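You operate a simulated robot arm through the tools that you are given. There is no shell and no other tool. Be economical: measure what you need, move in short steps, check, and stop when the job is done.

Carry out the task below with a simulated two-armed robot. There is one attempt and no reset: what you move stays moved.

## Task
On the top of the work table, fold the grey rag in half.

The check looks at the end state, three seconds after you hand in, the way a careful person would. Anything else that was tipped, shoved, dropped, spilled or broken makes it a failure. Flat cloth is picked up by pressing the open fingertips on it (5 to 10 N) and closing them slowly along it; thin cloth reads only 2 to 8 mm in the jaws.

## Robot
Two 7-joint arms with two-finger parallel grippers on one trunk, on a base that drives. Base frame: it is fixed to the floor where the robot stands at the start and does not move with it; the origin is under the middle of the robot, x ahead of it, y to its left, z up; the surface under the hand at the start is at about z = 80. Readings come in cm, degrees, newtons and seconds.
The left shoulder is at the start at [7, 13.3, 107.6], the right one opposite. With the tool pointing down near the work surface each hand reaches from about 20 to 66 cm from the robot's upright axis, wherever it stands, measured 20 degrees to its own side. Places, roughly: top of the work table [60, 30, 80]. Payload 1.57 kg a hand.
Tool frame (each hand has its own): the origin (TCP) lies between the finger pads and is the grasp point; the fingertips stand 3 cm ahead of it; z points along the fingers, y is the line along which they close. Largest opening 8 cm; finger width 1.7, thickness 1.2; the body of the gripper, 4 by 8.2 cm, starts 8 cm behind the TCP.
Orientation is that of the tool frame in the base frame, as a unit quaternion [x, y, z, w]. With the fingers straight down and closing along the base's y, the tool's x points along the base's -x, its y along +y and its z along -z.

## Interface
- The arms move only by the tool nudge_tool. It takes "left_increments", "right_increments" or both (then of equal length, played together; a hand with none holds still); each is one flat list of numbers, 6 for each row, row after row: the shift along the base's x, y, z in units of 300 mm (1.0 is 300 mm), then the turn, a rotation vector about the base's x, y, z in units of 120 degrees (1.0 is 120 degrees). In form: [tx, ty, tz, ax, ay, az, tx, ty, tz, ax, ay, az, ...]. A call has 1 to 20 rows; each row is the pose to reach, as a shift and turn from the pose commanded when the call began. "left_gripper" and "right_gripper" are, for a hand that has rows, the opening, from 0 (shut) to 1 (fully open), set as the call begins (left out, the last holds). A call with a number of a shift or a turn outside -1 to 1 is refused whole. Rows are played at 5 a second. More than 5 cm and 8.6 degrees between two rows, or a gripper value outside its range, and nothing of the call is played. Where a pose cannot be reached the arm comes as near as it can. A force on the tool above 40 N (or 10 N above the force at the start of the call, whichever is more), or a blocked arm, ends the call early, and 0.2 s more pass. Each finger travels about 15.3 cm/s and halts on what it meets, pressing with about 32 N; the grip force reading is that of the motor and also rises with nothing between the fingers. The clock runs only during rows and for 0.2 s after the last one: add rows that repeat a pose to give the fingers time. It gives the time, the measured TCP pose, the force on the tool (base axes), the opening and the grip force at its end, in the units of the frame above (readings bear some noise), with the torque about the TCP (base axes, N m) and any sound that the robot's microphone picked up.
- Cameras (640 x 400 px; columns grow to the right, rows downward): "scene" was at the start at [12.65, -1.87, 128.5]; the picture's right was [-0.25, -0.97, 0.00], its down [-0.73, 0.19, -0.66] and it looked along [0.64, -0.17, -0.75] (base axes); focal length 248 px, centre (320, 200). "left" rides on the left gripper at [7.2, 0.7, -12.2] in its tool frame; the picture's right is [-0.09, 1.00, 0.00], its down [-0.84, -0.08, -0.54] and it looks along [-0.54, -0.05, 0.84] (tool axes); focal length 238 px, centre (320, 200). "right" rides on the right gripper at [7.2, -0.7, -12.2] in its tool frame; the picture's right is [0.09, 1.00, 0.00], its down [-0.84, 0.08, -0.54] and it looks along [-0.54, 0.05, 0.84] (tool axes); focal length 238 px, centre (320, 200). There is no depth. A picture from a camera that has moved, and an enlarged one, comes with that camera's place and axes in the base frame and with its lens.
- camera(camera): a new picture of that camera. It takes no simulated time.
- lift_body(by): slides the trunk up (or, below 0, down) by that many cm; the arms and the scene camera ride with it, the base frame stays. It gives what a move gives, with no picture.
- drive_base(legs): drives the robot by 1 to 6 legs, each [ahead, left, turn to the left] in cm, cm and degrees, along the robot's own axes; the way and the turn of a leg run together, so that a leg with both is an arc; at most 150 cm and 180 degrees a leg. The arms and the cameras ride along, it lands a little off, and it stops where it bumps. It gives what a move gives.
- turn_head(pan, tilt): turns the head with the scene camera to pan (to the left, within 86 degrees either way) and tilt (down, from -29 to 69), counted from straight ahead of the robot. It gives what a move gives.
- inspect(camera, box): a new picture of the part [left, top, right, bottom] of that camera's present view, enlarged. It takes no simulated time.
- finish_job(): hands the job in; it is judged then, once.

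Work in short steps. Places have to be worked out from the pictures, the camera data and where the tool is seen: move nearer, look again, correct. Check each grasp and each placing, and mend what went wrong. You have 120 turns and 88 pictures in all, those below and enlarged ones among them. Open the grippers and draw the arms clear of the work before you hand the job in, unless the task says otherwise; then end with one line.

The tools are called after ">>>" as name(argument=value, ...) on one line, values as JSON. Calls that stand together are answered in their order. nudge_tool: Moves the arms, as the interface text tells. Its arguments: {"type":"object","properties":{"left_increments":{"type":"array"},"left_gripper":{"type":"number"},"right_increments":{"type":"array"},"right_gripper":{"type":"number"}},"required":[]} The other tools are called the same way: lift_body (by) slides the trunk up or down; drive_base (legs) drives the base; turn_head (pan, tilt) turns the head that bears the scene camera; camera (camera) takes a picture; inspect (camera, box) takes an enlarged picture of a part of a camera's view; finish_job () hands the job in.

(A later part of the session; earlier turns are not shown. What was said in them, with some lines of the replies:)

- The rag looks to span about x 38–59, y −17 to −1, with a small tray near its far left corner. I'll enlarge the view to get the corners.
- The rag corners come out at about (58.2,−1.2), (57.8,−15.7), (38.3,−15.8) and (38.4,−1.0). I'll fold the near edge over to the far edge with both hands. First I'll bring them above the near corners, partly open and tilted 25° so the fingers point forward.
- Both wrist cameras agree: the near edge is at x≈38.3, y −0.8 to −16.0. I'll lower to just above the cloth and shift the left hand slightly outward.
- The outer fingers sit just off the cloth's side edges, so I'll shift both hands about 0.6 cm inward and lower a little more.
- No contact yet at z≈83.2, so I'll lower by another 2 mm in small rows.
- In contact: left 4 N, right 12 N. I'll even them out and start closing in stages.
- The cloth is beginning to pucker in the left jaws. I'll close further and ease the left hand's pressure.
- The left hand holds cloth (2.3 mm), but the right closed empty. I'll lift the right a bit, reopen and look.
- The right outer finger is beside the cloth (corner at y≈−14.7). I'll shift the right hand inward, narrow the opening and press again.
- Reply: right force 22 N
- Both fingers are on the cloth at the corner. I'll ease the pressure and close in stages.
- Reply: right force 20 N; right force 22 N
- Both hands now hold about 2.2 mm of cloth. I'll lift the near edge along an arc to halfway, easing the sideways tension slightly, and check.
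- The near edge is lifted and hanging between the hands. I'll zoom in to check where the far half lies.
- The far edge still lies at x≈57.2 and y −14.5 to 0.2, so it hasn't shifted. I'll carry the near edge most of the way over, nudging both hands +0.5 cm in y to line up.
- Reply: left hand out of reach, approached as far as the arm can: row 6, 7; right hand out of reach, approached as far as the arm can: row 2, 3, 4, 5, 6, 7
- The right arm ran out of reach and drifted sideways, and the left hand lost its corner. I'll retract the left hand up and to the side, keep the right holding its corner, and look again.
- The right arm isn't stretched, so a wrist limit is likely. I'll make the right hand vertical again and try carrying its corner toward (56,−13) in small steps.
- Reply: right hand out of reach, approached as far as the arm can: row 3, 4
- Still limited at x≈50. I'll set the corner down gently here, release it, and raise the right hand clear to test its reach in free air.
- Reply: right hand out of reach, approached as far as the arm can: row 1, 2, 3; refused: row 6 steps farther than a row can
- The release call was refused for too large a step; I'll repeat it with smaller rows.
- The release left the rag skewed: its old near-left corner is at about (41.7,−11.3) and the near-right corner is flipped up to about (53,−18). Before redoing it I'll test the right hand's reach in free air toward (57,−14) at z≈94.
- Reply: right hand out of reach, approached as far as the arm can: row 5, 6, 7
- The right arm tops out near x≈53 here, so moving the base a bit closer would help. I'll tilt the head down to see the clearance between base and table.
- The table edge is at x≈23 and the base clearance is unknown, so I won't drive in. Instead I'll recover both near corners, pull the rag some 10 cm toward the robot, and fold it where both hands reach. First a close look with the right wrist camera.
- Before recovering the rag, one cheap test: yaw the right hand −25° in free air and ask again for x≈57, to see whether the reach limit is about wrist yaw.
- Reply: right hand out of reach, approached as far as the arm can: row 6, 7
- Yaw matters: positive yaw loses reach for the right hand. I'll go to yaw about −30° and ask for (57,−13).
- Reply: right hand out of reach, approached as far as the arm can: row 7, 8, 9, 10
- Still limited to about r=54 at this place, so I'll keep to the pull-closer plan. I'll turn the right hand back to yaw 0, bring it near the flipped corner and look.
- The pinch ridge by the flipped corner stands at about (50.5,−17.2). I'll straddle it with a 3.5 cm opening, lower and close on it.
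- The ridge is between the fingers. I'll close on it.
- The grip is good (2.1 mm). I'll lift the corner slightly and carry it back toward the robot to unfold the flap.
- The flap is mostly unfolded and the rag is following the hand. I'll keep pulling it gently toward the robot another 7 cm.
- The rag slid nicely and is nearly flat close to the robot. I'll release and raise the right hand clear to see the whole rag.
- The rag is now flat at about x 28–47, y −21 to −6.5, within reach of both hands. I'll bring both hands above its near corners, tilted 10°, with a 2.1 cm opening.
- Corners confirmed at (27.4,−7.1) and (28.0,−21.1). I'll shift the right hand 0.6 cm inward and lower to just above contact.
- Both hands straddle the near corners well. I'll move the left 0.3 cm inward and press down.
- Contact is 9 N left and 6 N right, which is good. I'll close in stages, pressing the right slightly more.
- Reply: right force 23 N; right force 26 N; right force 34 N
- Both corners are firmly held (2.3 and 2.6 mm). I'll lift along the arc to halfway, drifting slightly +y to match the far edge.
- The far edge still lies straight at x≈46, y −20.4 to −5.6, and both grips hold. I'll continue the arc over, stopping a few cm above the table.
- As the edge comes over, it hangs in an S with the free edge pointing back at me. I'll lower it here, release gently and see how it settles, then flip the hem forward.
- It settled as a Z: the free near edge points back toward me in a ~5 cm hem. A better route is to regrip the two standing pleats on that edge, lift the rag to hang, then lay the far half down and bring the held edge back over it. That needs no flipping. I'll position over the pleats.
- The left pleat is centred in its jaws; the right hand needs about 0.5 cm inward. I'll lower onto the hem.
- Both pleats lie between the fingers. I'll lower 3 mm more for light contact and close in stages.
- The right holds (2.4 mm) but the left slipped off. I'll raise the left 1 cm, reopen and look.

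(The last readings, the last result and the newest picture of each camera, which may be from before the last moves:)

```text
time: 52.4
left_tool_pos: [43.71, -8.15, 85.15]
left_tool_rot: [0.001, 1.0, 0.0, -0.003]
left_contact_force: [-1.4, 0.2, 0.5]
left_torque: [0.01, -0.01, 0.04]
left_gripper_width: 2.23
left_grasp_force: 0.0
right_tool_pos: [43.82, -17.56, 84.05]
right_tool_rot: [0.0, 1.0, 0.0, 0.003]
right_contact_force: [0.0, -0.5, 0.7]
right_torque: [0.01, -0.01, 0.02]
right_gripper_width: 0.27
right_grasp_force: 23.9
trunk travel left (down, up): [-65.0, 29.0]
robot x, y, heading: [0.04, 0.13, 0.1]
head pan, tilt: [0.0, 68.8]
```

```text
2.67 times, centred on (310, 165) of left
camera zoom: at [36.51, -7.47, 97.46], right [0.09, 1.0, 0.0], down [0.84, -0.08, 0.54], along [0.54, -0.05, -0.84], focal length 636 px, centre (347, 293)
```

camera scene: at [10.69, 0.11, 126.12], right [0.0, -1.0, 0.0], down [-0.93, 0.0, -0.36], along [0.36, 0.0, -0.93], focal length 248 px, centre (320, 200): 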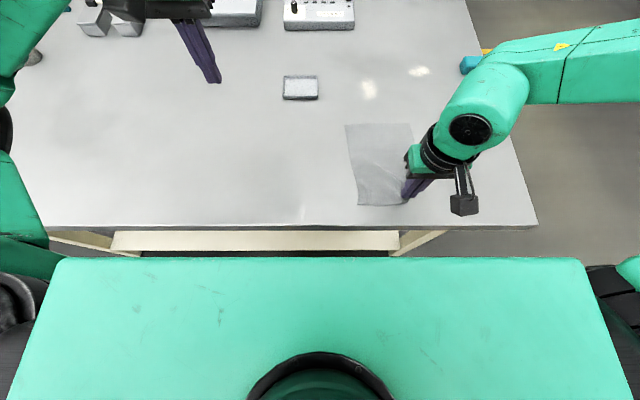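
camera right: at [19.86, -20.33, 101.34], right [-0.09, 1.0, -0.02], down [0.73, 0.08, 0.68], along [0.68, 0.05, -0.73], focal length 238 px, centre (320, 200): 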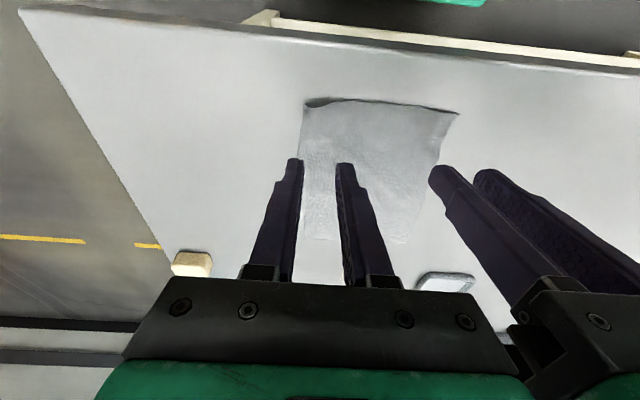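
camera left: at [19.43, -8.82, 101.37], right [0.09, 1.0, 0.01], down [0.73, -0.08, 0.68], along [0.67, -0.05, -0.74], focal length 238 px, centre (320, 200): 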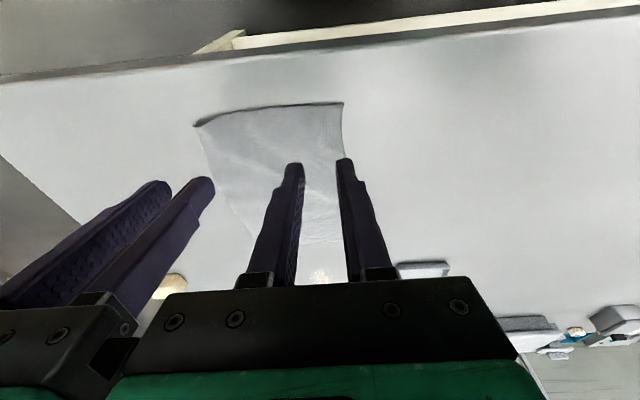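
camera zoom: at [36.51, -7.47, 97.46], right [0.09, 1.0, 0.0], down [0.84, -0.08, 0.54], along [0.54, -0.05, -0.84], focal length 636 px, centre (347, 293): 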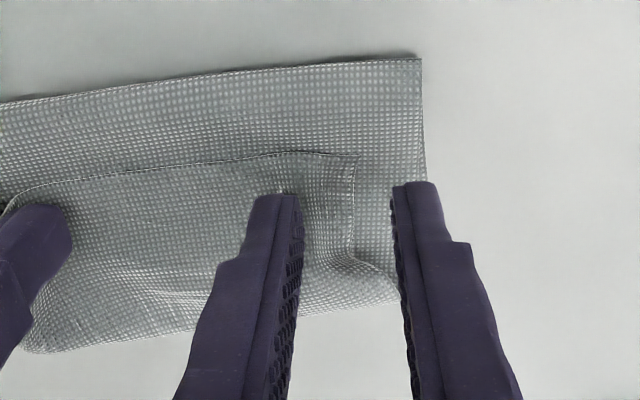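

The hem's left corner is at about (42.7,−7.8), so the left hand must come inward. To keep the gripper bodies apart I'll lean the left hand outward 8° and narrow the opening.

>>> nudge_tool(left_increments=[0, -0.01, 0, -0.035, 0, 0, -0.004, -0.022, 0, -0.067, 0, 0, -0.004, -0.022, -0.03, -0.067, 0, 0, -0.004, -0.022, -0.035, -0.067, 0, 0], left_gripper=0.22)

>>> inspect(camera="left", box=[200, 90, 420, 240])

```text
time: 53.4
left_tool_pos: [43.44, -9.03, 83.98]
left_tool_rot: [0.0, 0.998, -0.07, -0.001]
left_contact_force: [-1.3, 0.7, -0.1]
left_torque: [-0.02, -0.02, -0.02]
left_gripper_width: 1.75
left_grasp_force: 0.1
right_tool_pos: [43.79, -17.44, 83.9]
right_tool_rot: [0.0, 1.0, 0.0, 0.003]
right_contact_force: [0.8, -0.2, 1.1]
right_torque: [0.01, -0.01, 0.0]
right_gripper_width: 0.24
right_grasp_force: 24.2
trunk travel left (down, up): [-65.0, 29.0]
robot x, y, heading: [0.19, -0.18, -0.0]
head pan, tilt: [0.0, 68.8]
```

```text
2.67 times, centred on (310, 165) of left
camera zoom: at [36.41, -6.54, 96.11], right [0.09, 0.99, -0.14], down [0.84, 0.0, 0.54], along [0.54, -0.17, -0.83], focal length 636 px, centre (347, 293)
```

zoom: 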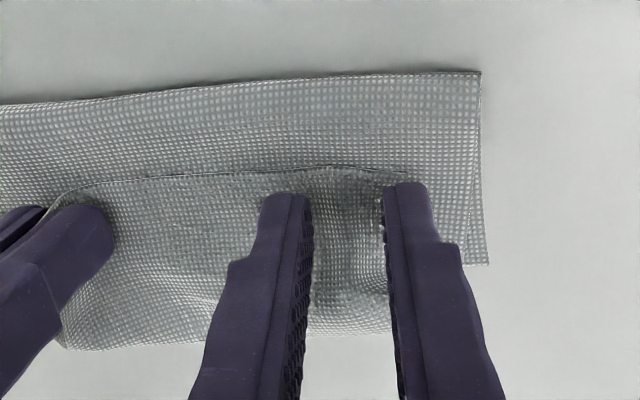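

The outer finger now covers the corner. I'll press down in 1.5 mm steps.

>>> nudge_tool(left_increments=[0, 0, -0.005, 0, 0, 0, 0, 0, -0.01, 0, 0, 0, 0, 0, -0.015, 0, 0, 0, 0, 0, -0.015, 0, 0, 0])

```text
time: 54.4
left_tool_pos: [43.45, -8.96, 83.69]
left_tool_rot: [0.0, 0.998, -0.07, -0.003]
left_contact_force: [-0.1, 0.7, 0.2]
left_torque: [0.0, 0.03, -0.04]
left_gripper_width: 1.77
left_grasp_force: 0.0
right_tool_pos: [43.76, -17.67, 83.96]
right_tool_rot: [0.0, 1.0, 0.0, 0.003]
right_contact_force: [-0.4, -0.1, -0.6]
right_torque: [0.01, 0.01, -0.02]
right_gripper_width: 0.26
right_grasp_force: 23.5
trunk travel left (down, up): [-65.0, 29.0]
robot x, y, heading: [0.3, -0.13, -0.2]
head pan, tilt: [0.0, 68.8]
```

>>> nudge_tool(left_increments=[0, 0, -0.004, 0, 0, 0, 0, 0, -0.008, 0, 0, 0, 0, 0, -0.012, 0, 0, 0, 0, 0, -0.012, 0, 0, 0])

```text
time: 55.4
left_tool_pos: [43.48, -8.87, 83.49]
left_tool_rot: [-0.001, 0.997, -0.071, -0.001]
left_contact_force: [1.3, -0.2, 7.9]
left_torque: [0.15, -0.04, 0.01]
left_gripper_width: 1.73
left_grasp_force: 0.0
right_tool_pos: [43.73, -17.44, 83.95]
right_tool_rot: [0.0, 1.0, -0.001, 0.003]
right_contact_force: [1.3, 0.0, 0.0]
right_torque: [0.04, 0.01, -0.01]
right_gripper_width: 0.26
right_grasp_force: 23.1
trunk travel left (down, up): [-65.0, 29.0]
robot x, y, heading: [0.16, 0.12, 0.2]
head pan, tilt: [0.0, 68.8]
```

Contact is 8 N. I'll close the left in stages.

>>> nudge_tool(left_increments=[0, 0, 0, 0, 0, 0, 0, 0, 0, 0, 0, 0], left_gripper=0.14)

>>> nudge_tool(left_increments=[0, 0, 0, 0, 0, 0, 0, 0, 0, 0, 0, 0], left_gripper=0.07)

>>> nudge_tool(left_increments=[0, 0, 0, 0, 0, 0, 0, 0, 0, 0, 0, 0, 0, 0, 0, 0, 0, 0], left_gripper=0)

>>> inspect(camera="left", box=[200, 90, 420, 240])

```text
time: 56.0
left_tool_pos: [43.48, -9.06, 83.35]
left_tool_rot: [0.002, 0.997, -0.071, -0.003]
left_contact_force: [0.3, -1.2, 5.8]
left_torque: [0.01, 0.02, -0.01]
left_gripper_width: 1.06
left_grasp_force: 0.0
right_tool_pos: [43.75, -17.55, 83.96]
right_tool_rot: [0.0, 1.0, 0.002, 0.004]
right_contact_force: [-0.1, 0.3, -0.6]
right_torque: [0.07, 0.03, 0.0]
right_gripper_width: 0.23
right_grasp_force: 24.0
trunk travel left (down, up): [-65.0, 29.0]
robot x, y, heading: [0.21, -0.27, -0.1]
head pan, tilt: [0.0, 68.8]
```

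```text
time: 56.6
left_tool_pos: [43.51, -8.97, 83.4]
left_tool_rot: [0.0, 0.998, -0.069, -0.002]
left_contact_force: [-0.3, -3.2, 4.8]
left_torque: [-0.05, -0.02, -0.01]
left_gripper_width: 0.65
left_grasp_force: 0.2
right_tool_pos: [43.85, -17.53, 84.07]
right_tool_rot: [-0.001, 1.0, 0.0, 0.003]
right_contact_force: [-0.3, 2.4, -0.2]
right_torque: [0.02, -0.03, 0.02]
right_gripper_width: 0.24
right_grasp_force: 23.7
trunk travel left (down, up): [-65.0, 29.0]
robot x, y, heading: [0.19, -0.1, -0.2]
head pan, tilt: [0.0, 68.8]
```

```text
time: 57.4
left_tool_pos: [43.54, -9.05, 83.55]
left_tool_rot: [0.001, 0.998, -0.07, -0.002]
left_contact_force: [-0.1, -8.0, 8.3]
left_torque: [-0.3, -0.02, 0.0]
left_gripper_width: 0.27
left_grasp_force: 24.0
right_tool_pos: [43.74, -17.51, 84.04]
right_tool_rot: [-0.001, 1.0, 0.001, 0.003]
right_contact_force: [-0.9, 7.4, -0.6]
right_torque: [0.23, 0.02, 0.04]
right_gripper_width: 0.24
right_grasp_force: 24.0
trunk travel left (down, up): [-65.0, 29.0]
robot x, y, heading: [0.08, 0.16, 0.0]
head pan, tilt: [0.0, 68.8]
```

```text
2.67 times, centred on (310, 165) of left
camera zoom: at [36.31, -6.49, 95.46], right [0.09, 0.99, -0.14], down [0.84, 0.0, 0.54], along [0.54, -0.17, -0.83], focal length 636 px, centre (347, 293)
```

zoom: 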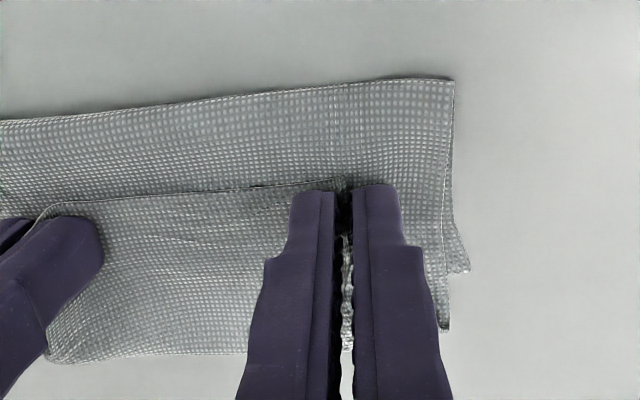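

Both corners are held (2.7 and 2.4 mm). I'll lift the rag while coming back toward x≈33, so it hangs with its far edge just at the table.

>>> nudge_tool(left_increments=[0, 0, 0.05, 0, 0, 0, 0, 0, 0.1, 0, 0, 0, -0.02, 0, 0.15, 0, 0, 0, -0.05, 0, 0.2, 0, 0, 0, -0.08, 0, 0.25, 0, 0, 0, -0.12, 0, 0.3, 0, 0, 0, -0.16, 0, 0.35, 0, 0, 0, -0.2, 0, 0.4, 0, 0, 0, -0.24, 0, 0.45, 0, 0, 0, -0.28, 0, 0.5, 0, 0, 0, -0.32, 0, 0.55, 0, 0, 0, -0.35, 0, 0.6, 0, 0, 0, -0.35, 0, 0.6, 0, 0, 0], right_increments=[0, 0, 0.05, 0, 0, 0, 0, 0, 0.1, 0, 0, 0, -0.02, 0, 0.15, 0, 0, 0, -0.05, 0, 0.2, 0, 0, 0, -0.08, 0, 0.25, 0, 0, 0, -0.12, 0, 0.3, 0, 0, 0, -0.16, 0, 0.35, 0, 0, 0, -0.2, 0, 0.4, 0, 0, 0, -0.24, 0, 0.45, 0, 0, 0, -0.28, 0, 0.5, 0, 0, 0, -0.32, 0, 0.55, 0, 0, 0, -0.35, 0, 0.6, 0, 0, 0, -0.35, 0, 0.6, 0, 0, 0])

>>> camera(camera="left")

>>> camera(camera="scene")

```text
time: 60.2
left_tool_pos: [32.8, -9.03, 101.34]
left_tool_rot: [-0.001, 0.998, -0.07, -0.003]
left_contact_force: [1.3, -7.1, 0.6]
left_torque: [-0.3, -0.03, 0.0]
left_gripper_width: 0.24
left_grasp_force: 23.8
right_tool_pos: [33.02, -17.47, 101.89]
right_tool_rot: [0.001, 1.0, 0.0, 0.002]
right_contact_force: [-1.2, 8.5, -0.5]
right_torque: [0.27, 0.02, 0.04]
right_gripper_width: 0.25
right_grasp_force: 24.2
trunk travel left (down, up): [-65.0, 29.0]
robot x, y, heading: [0.09, 0.06, 0.2]
head pan, tilt: [0.0, 68.8]
```

```text
27 pictures are left
camera left: at [25.7, -6.45, 113.34], right [0.09, 0.99, -0.14], down [0.84, 0.0, 0.54], along [0.54, -0.17, -0.83], focal length 238 px, centre (320, 200)
```

left: 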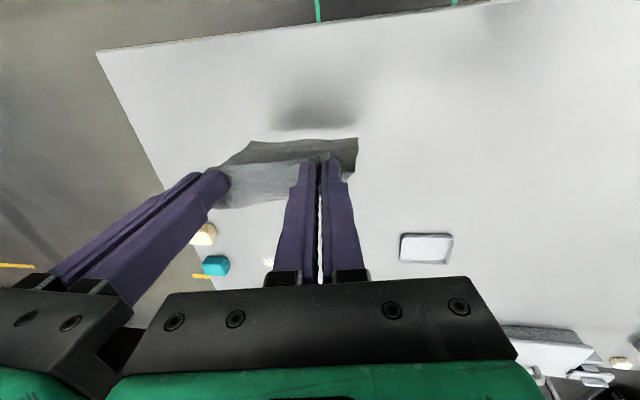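

```text
26 pictures are left
camera scene: at [10.73, 0.1, 126.11], right [0.0, -1.0, 0.0], down [-0.93, 0.0, -0.36], along [0.36, 0.0, -0.93], focal length 248 px, centre (320, 200)
```

scene: 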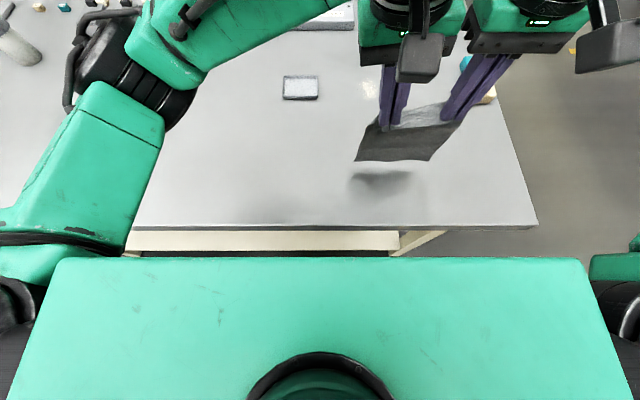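

The rag hangs as a C below the hands with its far edge a few cm above the table near x≈33, which is what I want. I'll lower until it touches, then advance while lowering to lay the bottom half forward.

>>> nudge_tool(left_increments=[0, 0, -0.05, 0, 0, 0, 0, 0, -0.1, 0, 0, 0, 0, 0, -0.15, 0, 0, 0, 0.0, 0, -0.2, 0, 0, 0, 0.03, 0, -0.235, 0, 0, 0, 0.06, 0, -0.265, 0, 0, 0, 0.09, 0, -0.295, 0, 0, 0, 0.12, 0, -0.325, 0, 0, 0, 0.15, 0, -0.35, 0, 0, 0, 0.15, 0, -0.35, 0, 0, 0], right_increments=[0, 0, -0.05, 0, 0, 0, 0, 0, -0.1, 0, 0, 0, 0, 0, -0.15, 0, 0, 0, 0.0, 0, -0.2, 0, 0, 0, 0.03, 0, -0.235, 0, 0, 0, 0.06, 0, -0.265, 0, 0, 0, 0.09, 0, -0.295, 0, 0, 0, 0.12, 0, -0.325, 0, 0, 0, 0.15, 0, -0.35, 0, 0, 0, 0.15, 0, -0.35, 0, 0, 0])

>>> inspect(camera="scene", box=[280, 60, 520, 210])

>>> inspect(camera="right", box=[200, 60, 520, 260])

```text
time: 62.4
left_tool_pos: [37.36, -9.12, 90.79]
left_tool_rot: [-0.001, 0.997, -0.071, -0.002]
left_contact_force: [1.5, -8.7, 1.5]
left_torque: [-0.32, -0.06, -0.01]
left_gripper_width: 0.26
left_grasp_force: 23.6
right_tool_pos: [37.7, -17.69, 91.4]
right_tool_rot: [-0.001, 1.0, 0.0, 0.003]
right_contact_force: [-0.8, 9.5, -1.6]
right_torque: [0.29, 0.02, 0.05]
right_gripper_width: 0.22
right_grasp_force: 23.8
trunk travel left (down, up): [-65.0, 29.0]
robot x, y, heading: [-0.08, -0.16, 0.1]
head pan, tilt: [0.0, 68.8]
```

```text
2.67 times, centred on (400, 135) of scene
camera zoom: at [10.64, 0.1, 126.12], right [0.0, -1.0, 0.0], down [-0.93, 0.0, -0.36], along [0.36, 0.0, -0.93], focal length 662 px, centre (107, 373)
```

zoom: 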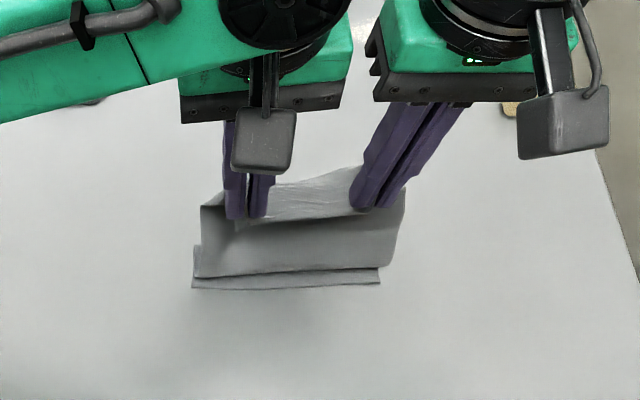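

```text
2.00 times, centred on (360, 160) of right
camera zoom: at [30.64, -18.53, 103.66], right [-0.09, 1.0, 0.0], down [0.83, 0.08, 0.55], along [0.55, 0.05, -0.84], focal length 477 px, centre (240, 280)
```

zoom: 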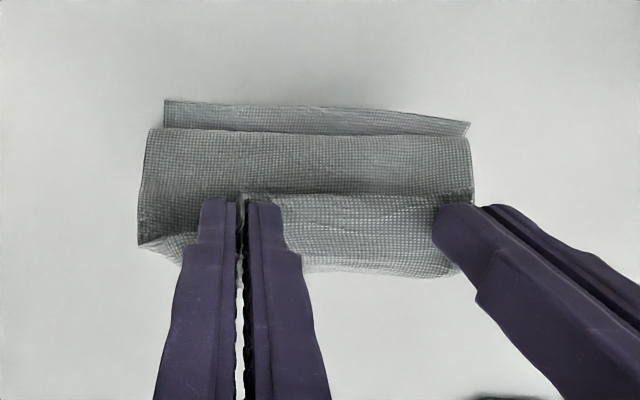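

The far edge is on the table at x≈36, but the wall above it has buckled back toward me. I'll rise slightly and move the held edge forward ~8 cm, so the bottom half lays out forward.

>>> nudge_tool(left_increments=[0.04, 0, 0.03, 0, 0, 0, 0.08, 0, 0.05, 0, 0, 0, 0.12, 0, 0.06, 0, 0, 0, 0.16, 0, 0.06, 0, 0, 0, 0.2, 0, 0.05, 0, 0, 0, 0.24, 0, 0.03, 0, 0, 0, 0.28, 0, 0.0, 0, 0, 0, 0.28, 0, 0.0, 0, 0, 0], right_increments=[0.04, 0, 0.02, 0, 0, 0, 0.08, 0, 0.04, 0, 0, 0, 0.12, 0, 0.05, 0, 0, 0, 0.16, 0, 0.05, 0, 0, 0, 0.2, 0, 0.04, 0, 0, 0, 0.24, 0, 0.02, 0, 0, 0, 0.28, 0, -0.01, 0, 0, 0, 0.28, 0, -0.01, 0, 0, 0])

>>> inspect(camera="scene", box=[280, 60, 520, 210])

>>> inspect(camera="right", box=[200, 20, 520, 220])

```text
time: 64.2
left_tool_pos: [45.89, -9.04, 90.79]
left_tool_rot: [0.0, 0.998, -0.07, -0.002]
left_contact_force: [-0.1, -8.3, -0.1]
left_torque: [-0.31, -0.01, -0.07]
left_gripper_width: 0.26
left_grasp_force: 23.7
right_tool_pos: [46.1, -17.71, 91.11]
right_tool_rot: [-0.001, 1.0, 0.002, 0.004]
right_contact_force: [-0.5, 9.3, -1.0]
right_torque: [0.28, 0.07, 0.06]
right_gripper_width: 0.24
right_grasp_force: 23.7
trunk travel left (down, up): [-65.0, 29.0]
robot x, y, heading: [-0.16, -0.02, -0.1]
head pan, tilt: [0.0, 68.8]
```

```text
2.67 times, centred on (400, 135) of scene
camera zoom: at [10.62, 0.11, 126.12], right [0.0, -1.0, 0.0], down [-0.93, 0.0, -0.36], along [0.36, 0.0, -0.93], focal length 662 px, centre (107, 373)
```

zoom: 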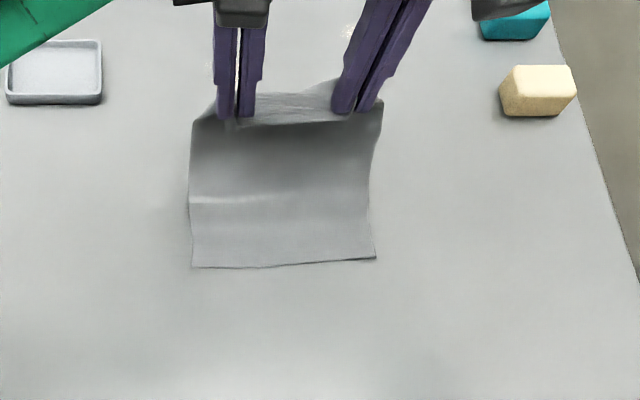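

```text
2.00 times, centred on (360, 120) of right
camera zoom: at [39.05, -18.47, 103.25], right [-0.09, 1.0, 0.0], down [0.83, 0.08, 0.55], along [0.55, 0.05, -0.84], focal length 477 px, centre (240, 360)
```

zoom: 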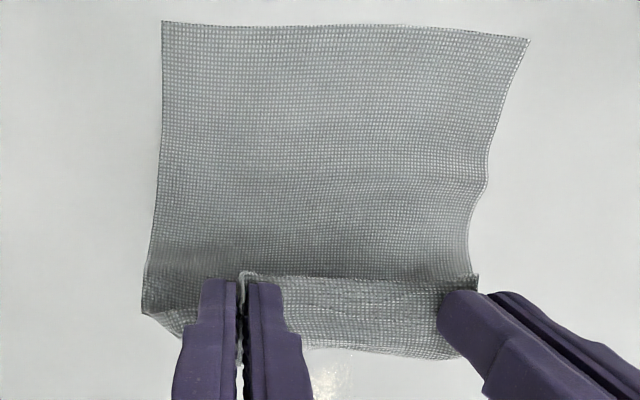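

That worked: the far edge lies at x≈38 (y −6.7 to −21.4) with the bottom half laid forward. Now I'll lower and bring the held edge back toward x≈38 over it, shifting −0.6 cm in y to align.

>>> nudge_tool(left_increments=[0.02, -0.003, -0.02, 0, 0, 0, 0.03, -0.006, -0.05, 0, 0, 0, 0.02, -0.01, -0.08, 0, 0, 0, -0.01, -0.013, -0.105, 0, 0, 0, -0.05, -0.017, -0.125, 0, 0, 0, -0.09, -0.02, -0.145, 0, 0, 0, -0.13, -0.02, -0.16, 0, 0, 0, -0.165, -0.02, -0.175, 0, 0, 0, -0.195, -0.02, -0.188, 0, 0, 0, -0.215, -0.02, -0.2, 0, 0, 0, -0.215, -0.02, -0.2, 0, 0, 0], right_increments=[0.02, -0.003, -0.025, 0, 0, 0, 0.03, -0.006, -0.055, 0, 0, 0, 0.02, -0.01, -0.085, 0, 0, 0, -0.01, -0.013, -0.11, 0, 0, 0, -0.05, -0.017, -0.13, 0, 0, 0, -0.09, -0.02, -0.15, 0, 0, 0, -0.13, -0.02, -0.167, 0, 0, 0, -0.165, -0.02, -0.182, 0, 0, 0, -0.195, -0.02, -0.197, 0, 0, 0, -0.215, -0.02, -0.21, 0, 0, 0, -0.215, -0.02, -0.21, 0, 0, 0])

>>> inspect(camera="scene", box=[280, 60, 520, 210])

>>> inspect(camera="right", box=[200, 60, 520, 260])

```text
time: 66.6
left_tool_pos: [39.39, -9.46, 84.76]
left_tool_rot: [-0.001, 0.998, -0.07, -0.002]
left_contact_force: [1.7, -9.7, 0.5]
left_torque: [-0.32, -0.05, -0.03]
left_gripper_width: 0.25
left_grasp_force: 23.9
right_tool_pos: [39.76, -18.2, 84.8]
right_tool_rot: [0.001, 1.0, 0.001, 0.002]
right_contact_force: [-0.1, 9.4, 0.0]
right_torque: [0.31, 0.05, 0.07]
right_gripper_width: 0.25
right_grasp_force: 23.9
trunk travel left (down, up): [-65.0, 29.0]
robot x, y, heading: [-0.24, -0.09, 0.1]
head pan, tilt: [0.0, 68.8]
```

```text
2.67 times, centred on (400, 135) of scene
camera zoom: at [10.69, 0.1, 126.12], right [0.0, -1.0, 0.0], down [-0.93, 0.0, -0.36], along [0.36, 0.0, -0.93], focal length 662 px, centre (107, 373)
```

zoom: 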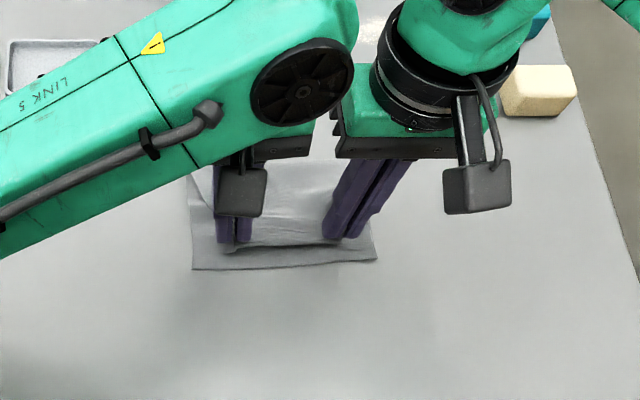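

```text
2.00 times, centred on (360, 160) of right
camera zoom: at [32.61, -18.96, 96.93], right [-0.09, 1.0, 0.0], down [0.83, 0.08, 0.55], along [0.54, 0.05, -0.84], focal length 477 px, centre (240, 280)
```

zoom: 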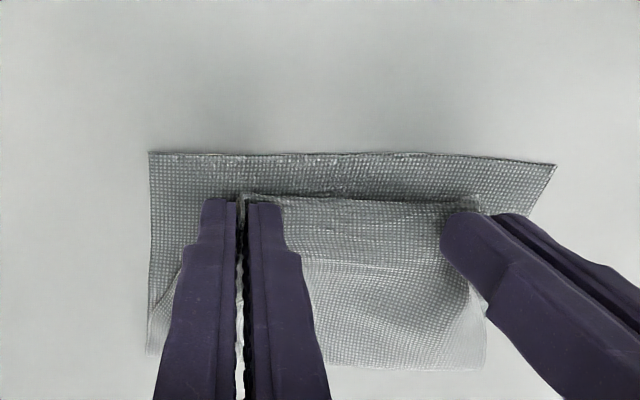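

The fold looks right: bottom edge at x≈37.8, held edge at ≈38.6, fold line at ≈48. I'll move the last 0.8 cm, lower, release gently and lift.

>>> nudge_tool(left_increments=[-0.015, 0, -0.01, 0, 0, 0, -0.03, 0, -0.02, 0, 0, 0, -0.03, 0, -0.033, 0, 0, 0, -0.03, 0, -0.033, 0, 0, 0], right_increments=[-0.018, 0, -0.01, 0, 0, 0, -0.036, 0, -0.02, 0, 0, 0, -0.036, 0, -0.033, 0, 0, 0, -0.036, 0, -0.033, 0, 0, 0])

>>> nudge_tool(left_increments=[0, 0, 0, 0, 0, 0, 0, 0, 0, 0, 0, 0, 0, 0, 0.05, 0, 0, 0, 0, 0, 0.12, 0, 0, 0, 0, 0, 0.22, 0, 0, 0, 0, 0, 0.22, 0, 0, 0], right_increments=[0, 0, 0, 0, 0, 0, 0, 0, 0, 0, 0, 0, 0, 0, 0.05, 0, 0, 0, 0, 0, 0.12, 0, 0, 0, 0, 0, 0.22, 0, 0, 0, 0, 0, 0.22, 0, 0, 0], left_gripper=0.15, right_gripper=0.15)

>>> inspect(camera="right", box=[200, 60, 520, 260])

>>> inspect(camera="left", box=[120, 60, 440, 260])

```text
time: 67.6
left_tool_pos: [38.54, -9.42, 83.78]
left_tool_rot: [0.0, 0.998, -0.07, -0.002]
left_contact_force: [0.3, -10.1, 0.8]
left_torque: [-0.33, -0.04, -0.03]
left_gripper_width: 0.23
left_grasp_force: 23.9
right_tool_pos: [38.5, -18.28, 83.78]
right_tool_rot: [-0.001, 1.0, 0.001, 0.004]
right_contact_force: [-1.4, 10.0, 0.4]
right_torque: [0.3, 0.02, 0.05]
right_gripper_width: 0.27
right_grasp_force: 24.4
trunk travel left (down, up): [-65.0, 29.0]
robot x, y, heading: [0.23, 0.45, 0.3]
head pan, tilt: [0.0, 68.8]
```

```text
time: 69.0
left_tool_pos: [38.67, -9.63, 90.28]
left_tool_rot: [0.0, 0.998, -0.069, -0.003]
left_contact_force: [0.0, -0.1, -0.2]
left_torque: [0.02, 0.04, -0.05]
left_gripper_width: 1.21
left_grasp_force: 0.0
right_tool_pos: [38.49, -18.18, 90.43]
right_tool_rot: [0.0, 1.0, 0.001, 0.003]
right_contact_force: [-0.7, 0.1, 0.4]
right_torque: [0.03, -0.01, -0.02]
right_gripper_width: 1.18
right_grasp_force: 0.0
trunk travel left (down, up): [-65.0, 29.0]
robot x, y, heading: [-0.12, 0.08, -0.1]
head pan, tilt: [0.0, 68.8]
```

```text
2.00 times, centred on (360, 160) of right
camera zoom: at [31.43, -19.02, 102.5], right [-0.09, 1.0, 0.0], down [0.83, 0.08, 0.55], along [0.54, 0.05, -0.84], focal length 477 px, centre (240, 280)
```

zoom: 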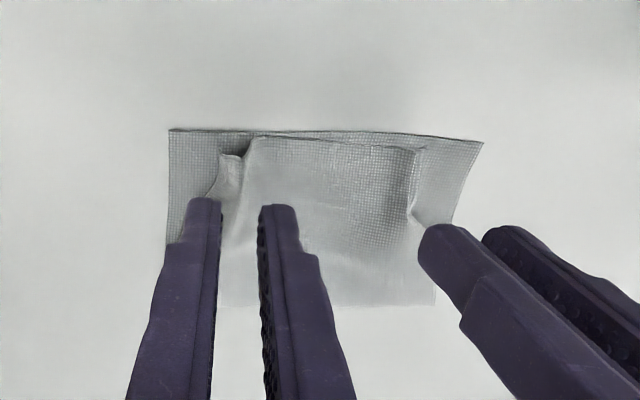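

```text
2.00 times, centred on (280, 160) of left
camera zoom: at [31.61, -7.15, 102.3], right [0.09, 0.99, -0.14], down [0.84, 0.0, 0.54], along [0.54, -0.17, -0.83], focal length 477 px, centre (400, 280)
```

zoom: 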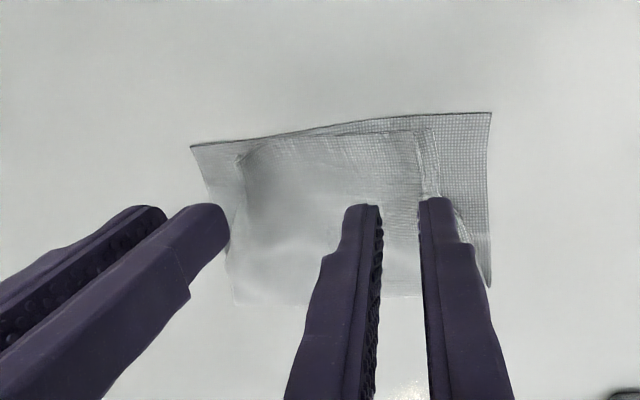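

Released and folded; the top edge still has pleats at both corners that pull it in ~2 cm a side. I'll raise the hands, spread them apart, and view it from the head camera.

>>> nudge_tool(left_increments=[0, 0.08, 0.06, 0.03, 0, 0, 0, 0.2, 0.1, 0.067, 0, 0, 0, 0.34, 0.1, 0.067, 0, 0, 0, 0.48, 0.1, 0.067, 0, 0, 0, 0.6, 0.1, 0.067, 0, 0], right_increments=[0, -0.08, 0.06, 0, 0, 0, 0, -0.2, 0.1, 0, 0, 0, 0, -0.34, 0.1, 0, 0, 0, 0, -0.45, 0.1, 0, 0, 0, 0, -0.45, 0.1, 0, 0, 0])

>>> inspect(camera="scene", box=[330, 95, 450, 170])

```text
time: 70.2
left_tool_pos: [38.68, 8.48, 93.26]
left_tool_rot: [0.0, 1.0, -0.001, -0.002]
left_contact_force: [0.3, 0.1, 0.4]
left_torque: [0.0, 0.03, 0.0]
left_gripper_width: 1.18
left_grasp_force: 0.0
right_tool_pos: [38.7, -31.56, 93.57]
right_tool_rot: [0.0, 1.0, 0.0, 0.003]
right_contact_force: [-0.2, 0.4, -0.6]
right_torque: [-0.02, 0.0, 0.02]
right_gripper_width: 1.19
right_grasp_force: 0.1
trunk travel left (down, up): [-65.0, 29.0]
robot x, y, heading: [-0.21, -0.22, -0.1]
head pan, tilt: [0.0, 68.8]
```

```text
5.33 times, centred on (390, 132) of scene
camera zoom: at [10.66, 0.27, 126.12], right [0.0, -1.0, 0.0], down [-0.93, 0.0, -0.36], along [0.36, 0.0, -0.93], focal length 1323 px, centre (-53, 560)
```

zoom: 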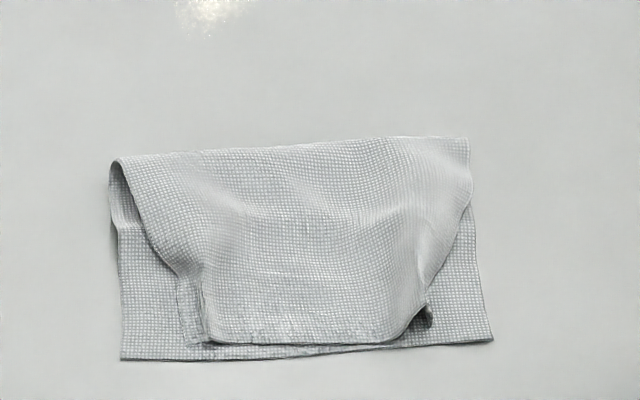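

It's a proper half fold, and only the top corners are pulled in (left ridge at y≈−9.9, right at ≈−18.3). I'll press closed fingertips on each pleat and drag outward together to flatten them. First I'll bring both hands above.

>>> nudge_tool(left_increments=[0, -0.12, 0, 0, 0, 0, 0, -0.24, 0, 0, 0, 0, 0, -0.36, -0.05, 0, 0, 0, 0, -0.48, -0.1, 0, 0, 0, 0.0, -0.606, -0.17, 0, 0, 0, 0, -0.606, -0.26, 0, 0, 0, 0, -0.606, -0.29, 0, 0, 0, 0, -0.606, -0.29, 0, 0, 0], right_increments=[0, 0.09, 0, 0, 0, 0, 0, 0.18, 0, 0, 0, 0, 0, 0.27, -0.05, 0, 0, 0, 0, 0.36, -0.1, 0, 0, 0, 0, 0.442, -0.17, 0, 0, 0, 0, 0.442, -0.26, 0, 0, 0, 0, 0.442, -0.3, 0, 0, 0, 0, 0.442, -0.3, 0, 0, 0], left_gripper=0, right_gripper=0)

>>> inspect(camera="left", box=[120, 60, 440, 260])

```text
time: 72.0
left_tool_pos: [38.59, -9.92, 84.62]
left_tool_rot: [0.0, 1.0, 0.001, -0.003]
left_contact_force: [-0.4, 0.0, -0.4]
left_torque: [0.01, 0.0, 0.0]
left_gripper_width: 0.0
left_grasp_force: 21.4
right_tool_pos: [38.6, -18.31, 84.37]
right_tool_rot: [0.0, 1.0, 0.001, 0.003]
right_contact_force: [0.4, 0.5, 0.0]
right_torque: [0.02, 0.02, -0.02]
right_gripper_width: 0.02
right_grasp_force: 21.4
trunk travel left (down, up): [-65.0, 29.0]
robot x, y, heading: [-0.08, 0.06, 0.3]
head pan, tilt: [0.0, 68.8]
```

```text
2.00 times, centred on (280, 160) of left
camera zoom: at [31.35, -9.12, 96.88], right [0.09, 1.0, 0.0], down [0.84, -0.08, 0.54], along [0.54, -0.05, -0.84], focal length 477 px, centre (400, 280)
```

zoom: 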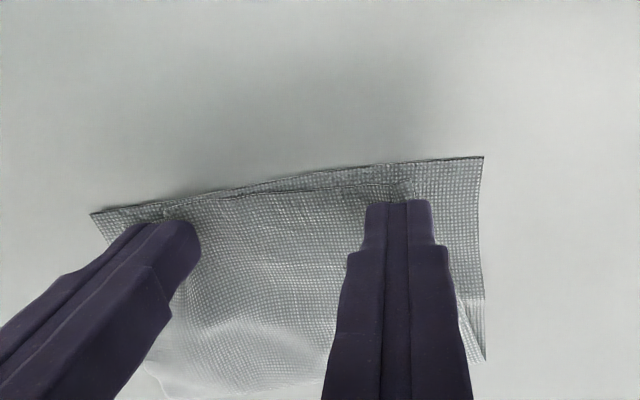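

Both fingertips are over the pleats. I'll lower to light contact.

>>> nudge_tool(left_increments=[0, 0, -0.015, 0, 0, 0, 0, 0, -0.03, 0, 0, 0, 0, 0, -0.038, 0, 0, 0, 0, 0, -0.038, 0, 0, 0], right_increments=[0, 0, -0.015, 0, 0, 0, 0, 0, -0.025, 0, 0, 0, 0, 0, -0.03, 0, 0, 0, 0, 0, -0.03, 0, 0, 0])

```text
time: 73.0
left_tool_pos: [38.52, -9.94, 83.62]
left_tool_rot: [0.0, 1.0, 0.0, -0.003]
left_contact_force: [-0.5, 0.2, -0.2]
left_torque: [0.04, 0.05, 0.0]
left_gripper_width: 0.0
left_grasp_force: 21.7
right_tool_pos: [38.65, -18.28, 83.43]
right_tool_rot: [0.0, 1.0, 0.0, 0.004]
right_contact_force: [0.3, -0.9, 0.2]
right_torque: [0.02, 0.0, 0.0]
right_gripper_width: 0.0
right_grasp_force: 21.3
trunk travel left (down, up): [-65.0, 29.0]
robot x, y, heading: [-0.02, 0.05, -0.1]
head pan, tilt: [0.0, 68.8]
```

>>> nudge_tool(left_increments=[0, 0, -0.006, 0, 0, 0, 0, 0, -0.012, 0, 0, 0, 0, 0, -0.012, 0, 0, 0], right_increments=[0, 0, -0.004, 0, 0, 0, 0, 0, -0.007, 0, 0, 0, 0, 0, -0.007, 0, 0, 0])

```text
time: 73.8
left_tool_pos: [38.4, -9.85, 83.31]
left_tool_rot: [0.001, 1.0, -0.001, -0.001]
left_contact_force: [1.9, 1.2, 11.5]
left_torque: [-0.04, -0.06, 0.02]
left_gripper_width: 0.02
left_grasp_force: 21.6
right_tool_pos: [38.63, -18.23, 83.45]
right_tool_rot: [-0.001, 1.0, 0.0, 0.003]
right_contact_force: [0.8, -0.2, 0.3]
right_torque: [0.0, -0.02, 0.0]
right_gripper_width: 0.01
right_grasp_force: 20.7
trunk travel left (down, up): [-65.0, 29.0]
robot x, y, heading: [-0.31, -0.16, -0.0]
head pan, tilt: [0.0, 68.8]
```

Left is at 11 N and right is not yet in contact. I'll ease the left and lower the right a little.

>>> nudge_tool(left_increments=[0, 0, 0.003, 0, 0, 0, 0, 0, 0.003, 0, 0, 0], right_increments=[0, 0, -0.004, 0, 0, 0, 0, 0, -0.007, 0, 0, 0])

```text
time: 74.4
left_tool_pos: [38.37, -9.62, 83.35]
left_tool_rot: [0.0, 1.0, 0.0, -0.002]
left_contact_force: [0.3, -0.1, 3.2]
left_torque: [0.0, -0.04, -0.02]
left_gripper_width: 0.0
left_grasp_force: 21.1
right_tool_pos: [38.65, -18.34, 83.19]
right_tool_rot: [-0.001, 1.0, 0.001, 0.005]
right_contact_force: [0.6, 0.1, 15.8]
right_torque: [-0.09, 0.05, -0.01]
right_gripper_width: 0.0
right_grasp_force: 21.3
trunk travel left (down, up): [-65.0, 29.0]
robot x, y, heading: [0.04, 0.13, -0.3]
head pan, tilt: [0.0, 68.8]
```

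Contact now: left 3 N, right 16 N. I'll even it out and drag both outward about 2 cm slowly.

>>> nudge_tool(left_increments=[0, 0, -0.001, 0, 0, 0, 0, 0.012, -0.001, 0, 0, 0, 0, 0.024, -0.001, 0, 0, 0, 0, 0.036, -0.001, 0, 0, 0, 0, 0.048, -0.001, 0, 0, 0, 0, 0.06, -0.001, 0, 0, 0, 0, 0.07, -0.001, 0, 0, 0], right_increments=[0, 0, 0.004, 0, 0, 0, 0, -0.012, 0.004, 0, 0, 0, 0, -0.024, 0.004, 0, 0, 0, 0, -0.036, 0.004, 0, 0, 0, 0, -0.048, 0.004, 0, 0, 0, 0, -0.06, 0.004, 0, 0, 0, 0, -0.075, 0.004, 0, 0, 0])

>>> inspect(camera="right", box=[200, 60, 520, 260])

```text
time: 76.0
left_tool_pos: [38.4, -7.55, 83.29]
left_tool_rot: [-0.001, 1.0, 0.0, -0.002]
left_contact_force: [-0.8, -0.5, -0.5]
left_torque: [0.01, -0.03, -0.02]
left_gripper_width: 0.0
left_grasp_force: 21.3
right_tool_pos: [38.58, -20.48, 83.37]
right_tool_rot: [0.0, 1.0, 0.0, 0.005]
right_contact_force: [-0.2, 2.8, 12.9]
right_torque: [0.07, 0.05, -0.05]
right_gripper_width: 0.02
right_grasp_force: 21.3
trunk travel left (down, up): [-65.0, 29.0]
robot x, y, heading: [0.12, 0.1, 0.2]
head pan, tilt: [0.0, 68.8]
```

```text
2.00 times, centred on (360, 160) of right
camera zoom: at [31.49, -21.37, 95.43], right [-0.09, 1.0, 0.0], down [0.83, 0.08, 0.55], along [0.55, 0.05, -0.84], focal length 477 px, centre (240, 280)
```

zoom: 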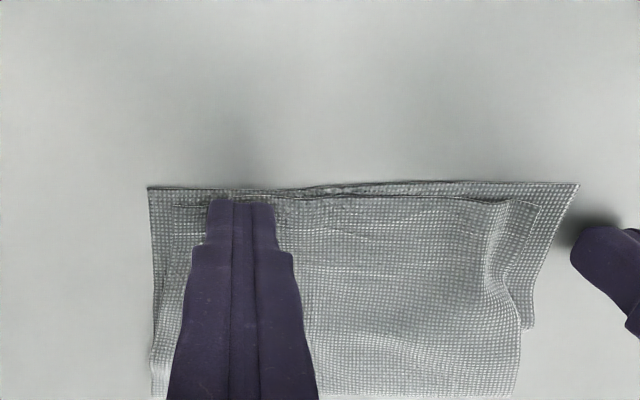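

The right side flattened nicely (the rag slid ~2 cm to the right), but the left lost contact. With the right hand still pressing as an anchor, I'll re-place the left on its pleat at y≈−11.6 and press.

>>> nudge_tool(left_increments=[0, 0, 0.04, 0, 0, 0, 0, -0.07, 0.04, 0, 0, 0, 0, -0.135, 0.04, 0, 0, 0, 0, -0.135, 0.01, 0, 0, 0, 0, -0.135, -0.004, 0, 0, 0, 0, -0.135, -0.006, 0, 0, 0])

```text
time: 77.4
left_tool_pos: [38.47, -11.68, 83.19]
left_tool_rot: [0.0, 1.0, -0.002, -0.001]
left_contact_force: [3.2, 0.0, 19.9]
left_torque: [0.05, -0.09, 0.02]
left_gripper_width: 0.0
left_grasp_force: 21.6
right_tool_pos: [38.59, -20.55, 83.3]
right_tool_rot: [0.0, 1.0, 0.0, 0.004]
right_contact_force: [2.2, 0.3, 6.0]
right_torque: [0.01, -0.04, -0.01]
right_gripper_width: 0.01
right_grasp_force: 21.5
trunk travel left (down, up): [-65.0, 29.0]
robot x, y, heading: [-0.23, -0.31, -0.2]
head pan, tilt: [0.0, 68.8]
```

Left 20 N, right 6 N. I'll drag the left outward 2 cm with slightly less pressure while pressing the right a bit more.

>>> nudge_tool(left_increments=[0, 0, 0.002, 0, 0, 0, 0, 0.012, 0.002, 0, 0, 0, 0, 0.024, 0.001, 0, 0, 0, 0, 0.036, 0.0, 0, 0, 0, 0, 0.048, -0.001, 0, 0, 0, 0, 0.06, -0.001, 0, 0, 0, 0, 0.068, -0.001, 0, 0, 0], right_increments=[0, 0, -0.003, 0, 0, 0, 0, 0, -0.003, 0, 0, 0, 0, 0, -0.003, 0, 0, 0, 0, 0, -0.003, 0, 0, 0, 0, 0, -0.003, 0, 0, 0, 0, 0, -0.003, 0, 0, 0, 0, 0, -0.003, 0, 0, 0])

>>> inspect(camera="left", box=[120, 60, 440, 260])

```text
time: 79.0
left_tool_pos: [38.16, -9.73, 83.2]
left_tool_rot: [-0.001, 1.0, -0.001, -0.001]
left_contact_force: [0.4, -15.1, 20.5]
left_torque: [-0.38, 0.02, 0.07]
left_gripper_width: 0.0
left_grasp_force: 21.1
right_tool_pos: [38.34, -20.6, 83.3]
right_tool_rot: [0.0, 1.0, 0.001, 0.005]
right_contact_force: [-1.1, 8.8, 13.0]
right_torque: [0.35, 0.03, 0.01]
right_gripper_width: 0.02
right_grasp_force: 21.4
trunk travel left (down, up): [-65.0, 29.0]
robot x, y, heading: [0.01, 0.12, 0.0]
head pan, tilt: [0.0, 68.8]
```

```text
2.00 times, centred on (280, 160) of left
camera zoom: at [31.0, -8.93, 95.44], right [0.09, 1.0, 0.0], down [0.84, -0.08, 0.54], along [0.54, -0.05, -0.84], focal length 477 px, centre (400, 280)
```

zoom: 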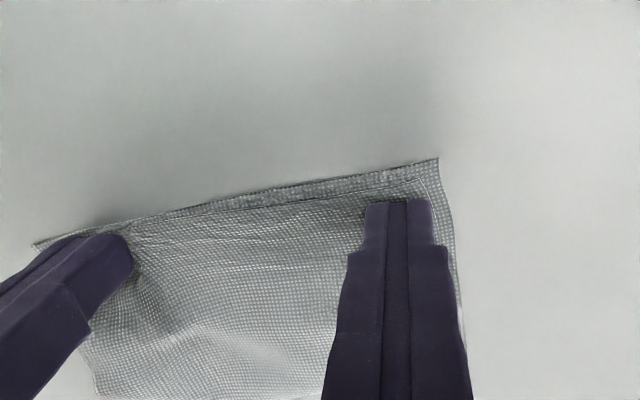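

The left corner now lines up too. I'll lift both hands straight up and move them aside to check the result.

>>> nudge_tool(left_increments=[0, 0, 0.06, 0, 0, 0, 0, 0, 0.16, 0, 0, 0, 0, 0.1, 0.3, 0, 0, 0, 0, 0.24, 0.35, 0, 0, 0, 0, 0.38, 0.35, 0, 0, 0, 0, 0.52, 0.35, 0, 0, 0, 0, 0.66, 0.35, 0, 0, 0], right_increments=[0, 0, 0.06, 0, 0, 0, 0, 0, 0.16, 0, 0, 0, 0, -0.08, 0.3, 0, 0, 0, 0, -0.2, 0.35, 0, 0, 0, 0, -0.34, 0.35, 0, 0, 0, 0, -0.4, 0.35, 0, 0, 0, 0, -0.4, 0.35, 0, 0, 0])

>>> inspect(camera="scene", box=[340, 95, 460, 170])

```text
refused: row 3 steps farther than a row can; nothing moved
```

```text
5.33 times, centred on (400, 132) of scene
camera zoom: at [10.24, 0.11, 126.17], right [0.0, -1.0, 0.0], down [-0.93, 0.0, -0.37], along [0.37, 0.0, -0.93], focal length 1323 px, centre (-107, 560)
```

zoom: 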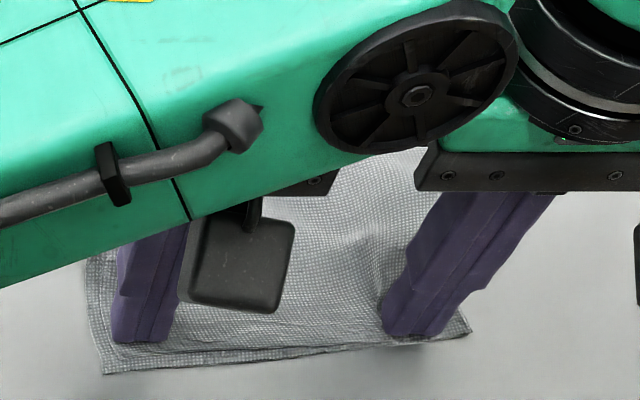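

The lift was refused for one oversized step; I'll repeat it with smaller rows.

>>> nudge_tool(left_increments=[0, 0, 0.06, 0, 0, 0, 0, 0, 0.16, 0, 0, 0, 0, 0.05, 0.28, 0, 0, 0, 0, 0.17, 0.35, 0, 0, 0, 0, 0.31, 0.35, 0, 0, 0, 0, 0.45, 0.35, 0, 0, 0, 0, 0.59, 0.35, 0, 0, 0, 0, 0.7, 0.35, 0, 0, 0], right_increments=[0, 0, 0.06, 0, 0, 0, 0, 0, 0.16, 0, 0, 0, 0, -0.05, 0.28, 0, 0, 0, 0, -0.15, 0.35, 0, 0, 0, 0, -0.28, 0.35, 0, 0, 0, 0, -0.38, 0.35, 0, 0, 0, 0, -0.38, 0.35, 0, 0, 0, 0, -0.38, 0.35, 0, 0, 0])

>>> inspect(camera="scene", box=[340, 95, 460, 170])

```text
time: 80.8
left_tool_pos: [38.58, 11.08, 93.68]
left_tool_rot: [0.0, 1.0, 0.0, -0.002]
left_contact_force: [0.2, 0.3, -0.2]
left_torque: [-0.03, 0.01, 0.03]
left_gripper_width: 0.0
left_grasp_force: 21.5
right_tool_pos: [38.6, -32.26, 93.47]
right_tool_rot: [0.0, 1.0, -0.001, 0.003]
right_contact_force: [-0.7, 0.6, -0.7]
right_torque: [0.0, 0.0, -0.01]
right_gripper_width: 0.03
right_grasp_force: 21.6
trunk travel left (down, up): [-65.0, 29.0]
robot x, y, heading: [0.21, 0.22, 0.1]
head pan, tilt: [0.0, 68.8]
```

```text
5.33 times, centred on (400, 132) of scene
camera zoom: at [10.63, 0.21, 126.12], right [0.0, -1.0, 0.0], down [-0.93, 0.0, -0.36], along [0.36, 0.0, -0.93], focal length 1323 px, centre (-107, 560)
```

zoom: 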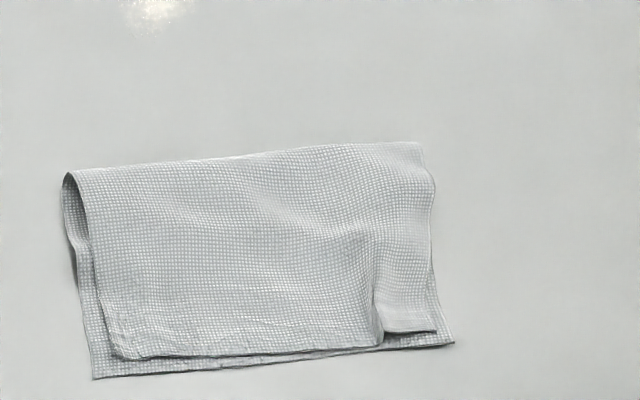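

The rag is folded in half, with the edges matched within about a centimetre and lying flat. I'll open both grippers, draw the hands back to the sides and take a final wide check.

>>> nudge_tool(left_increments=[0, 0.08, 0.08, 0, 0, 0, 0, 0.16, 0.12, 0, 0, 0, 0, 0.16, 0.12, 0, 0, 0], right_increments=[0, 0, 0.08, 0, 0, 0, 0, 0, 0.12, 0, 0, 0, 0, 0, 0.12, 0, 0, 0], left_gripper=0.8, right_gripper=0.8)

>>> turn_head(pan=-10, tilt=50)

>>> camera(camera="scene")

```text
time: 81.6
left_tool_pos: [38.7, 15.89, 97.18]
left_tool_rot: [0.0, 1.0, 0.001, -0.002]
left_contact_force: [-0.2, -0.8, 0.1]
left_torque: [0.0, -0.01, -0.02]
left_gripper_width: 6.38
left_grasp_force: 0.1
right_tool_pos: [38.67, -32.35, 97.16]
right_tool_rot: [0.0, 1.0, -0.001, 0.003]
right_contact_force: [-1.0, -0.3, -0.4]
right_torque: [0.0, -0.04, -0.03]
right_gripper_width: 6.43
right_grasp_force: 0.1
trunk travel left (down, up): [-65.0, 29.0]
robot x, y, heading: [0.1, -0.03, -0.0]
head pan, tilt: [0.0, 68.8]
```

```text
time: 82.5
left_tool_pos: [38.62, 16.03, 97.02]
left_tool_rot: [0.0, 1.0, 0.0, -0.002]
left_contact_force: [-0.1, -0.3, -0.3]
left_torque: [0.03, -0.01, -0.02]
left_gripper_width: 6.38
left_grasp_force: 0.1
right_tool_pos: [38.63, -32.2, 97.18]
right_tool_rot: [0.0, 1.0, 0.001, 0.004]
right_contact_force: [-0.2, 0.7, -0.4]
right_torque: [0.0, -0.02, -0.02]
right_gripper_width: 6.42
right_grasp_force: 0.0
trunk travel left (down, up): [-65.0, 29.0]
robot x, y, heading: [0.25, 0.43, 0.0]
head pan, tilt: [-10.0, 50.0]
```

```text
11 pictures are left
camera scene: at [12.65, -1.21, 128.31], right [-0.17, -0.98, 0.0], down [-0.76, 0.13, -0.64], along [0.63, -0.11, -0.77], focal length 248 px, centre (320, 200)
```

scene: 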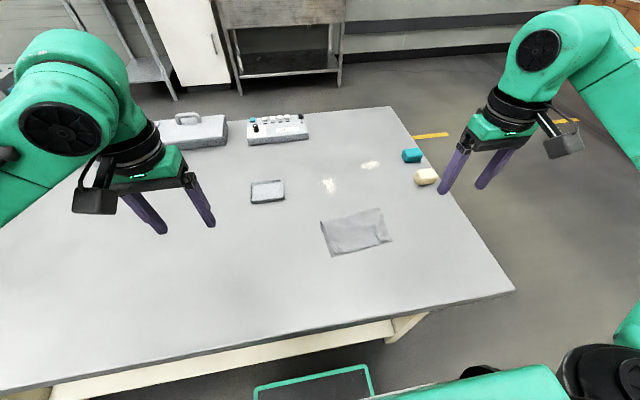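

The rag is folded, everything else on the table is where it was, and the hands are open and clear. I'm handing in.

>>> finish_job()

```text
The job is handed in.
```

The grey rag is folded in half on the work table, with its edges matching to within about 1 cm, a small pleat left near one corner, and the rag now closer to the robot than where it started. Nothing else on the table moved.
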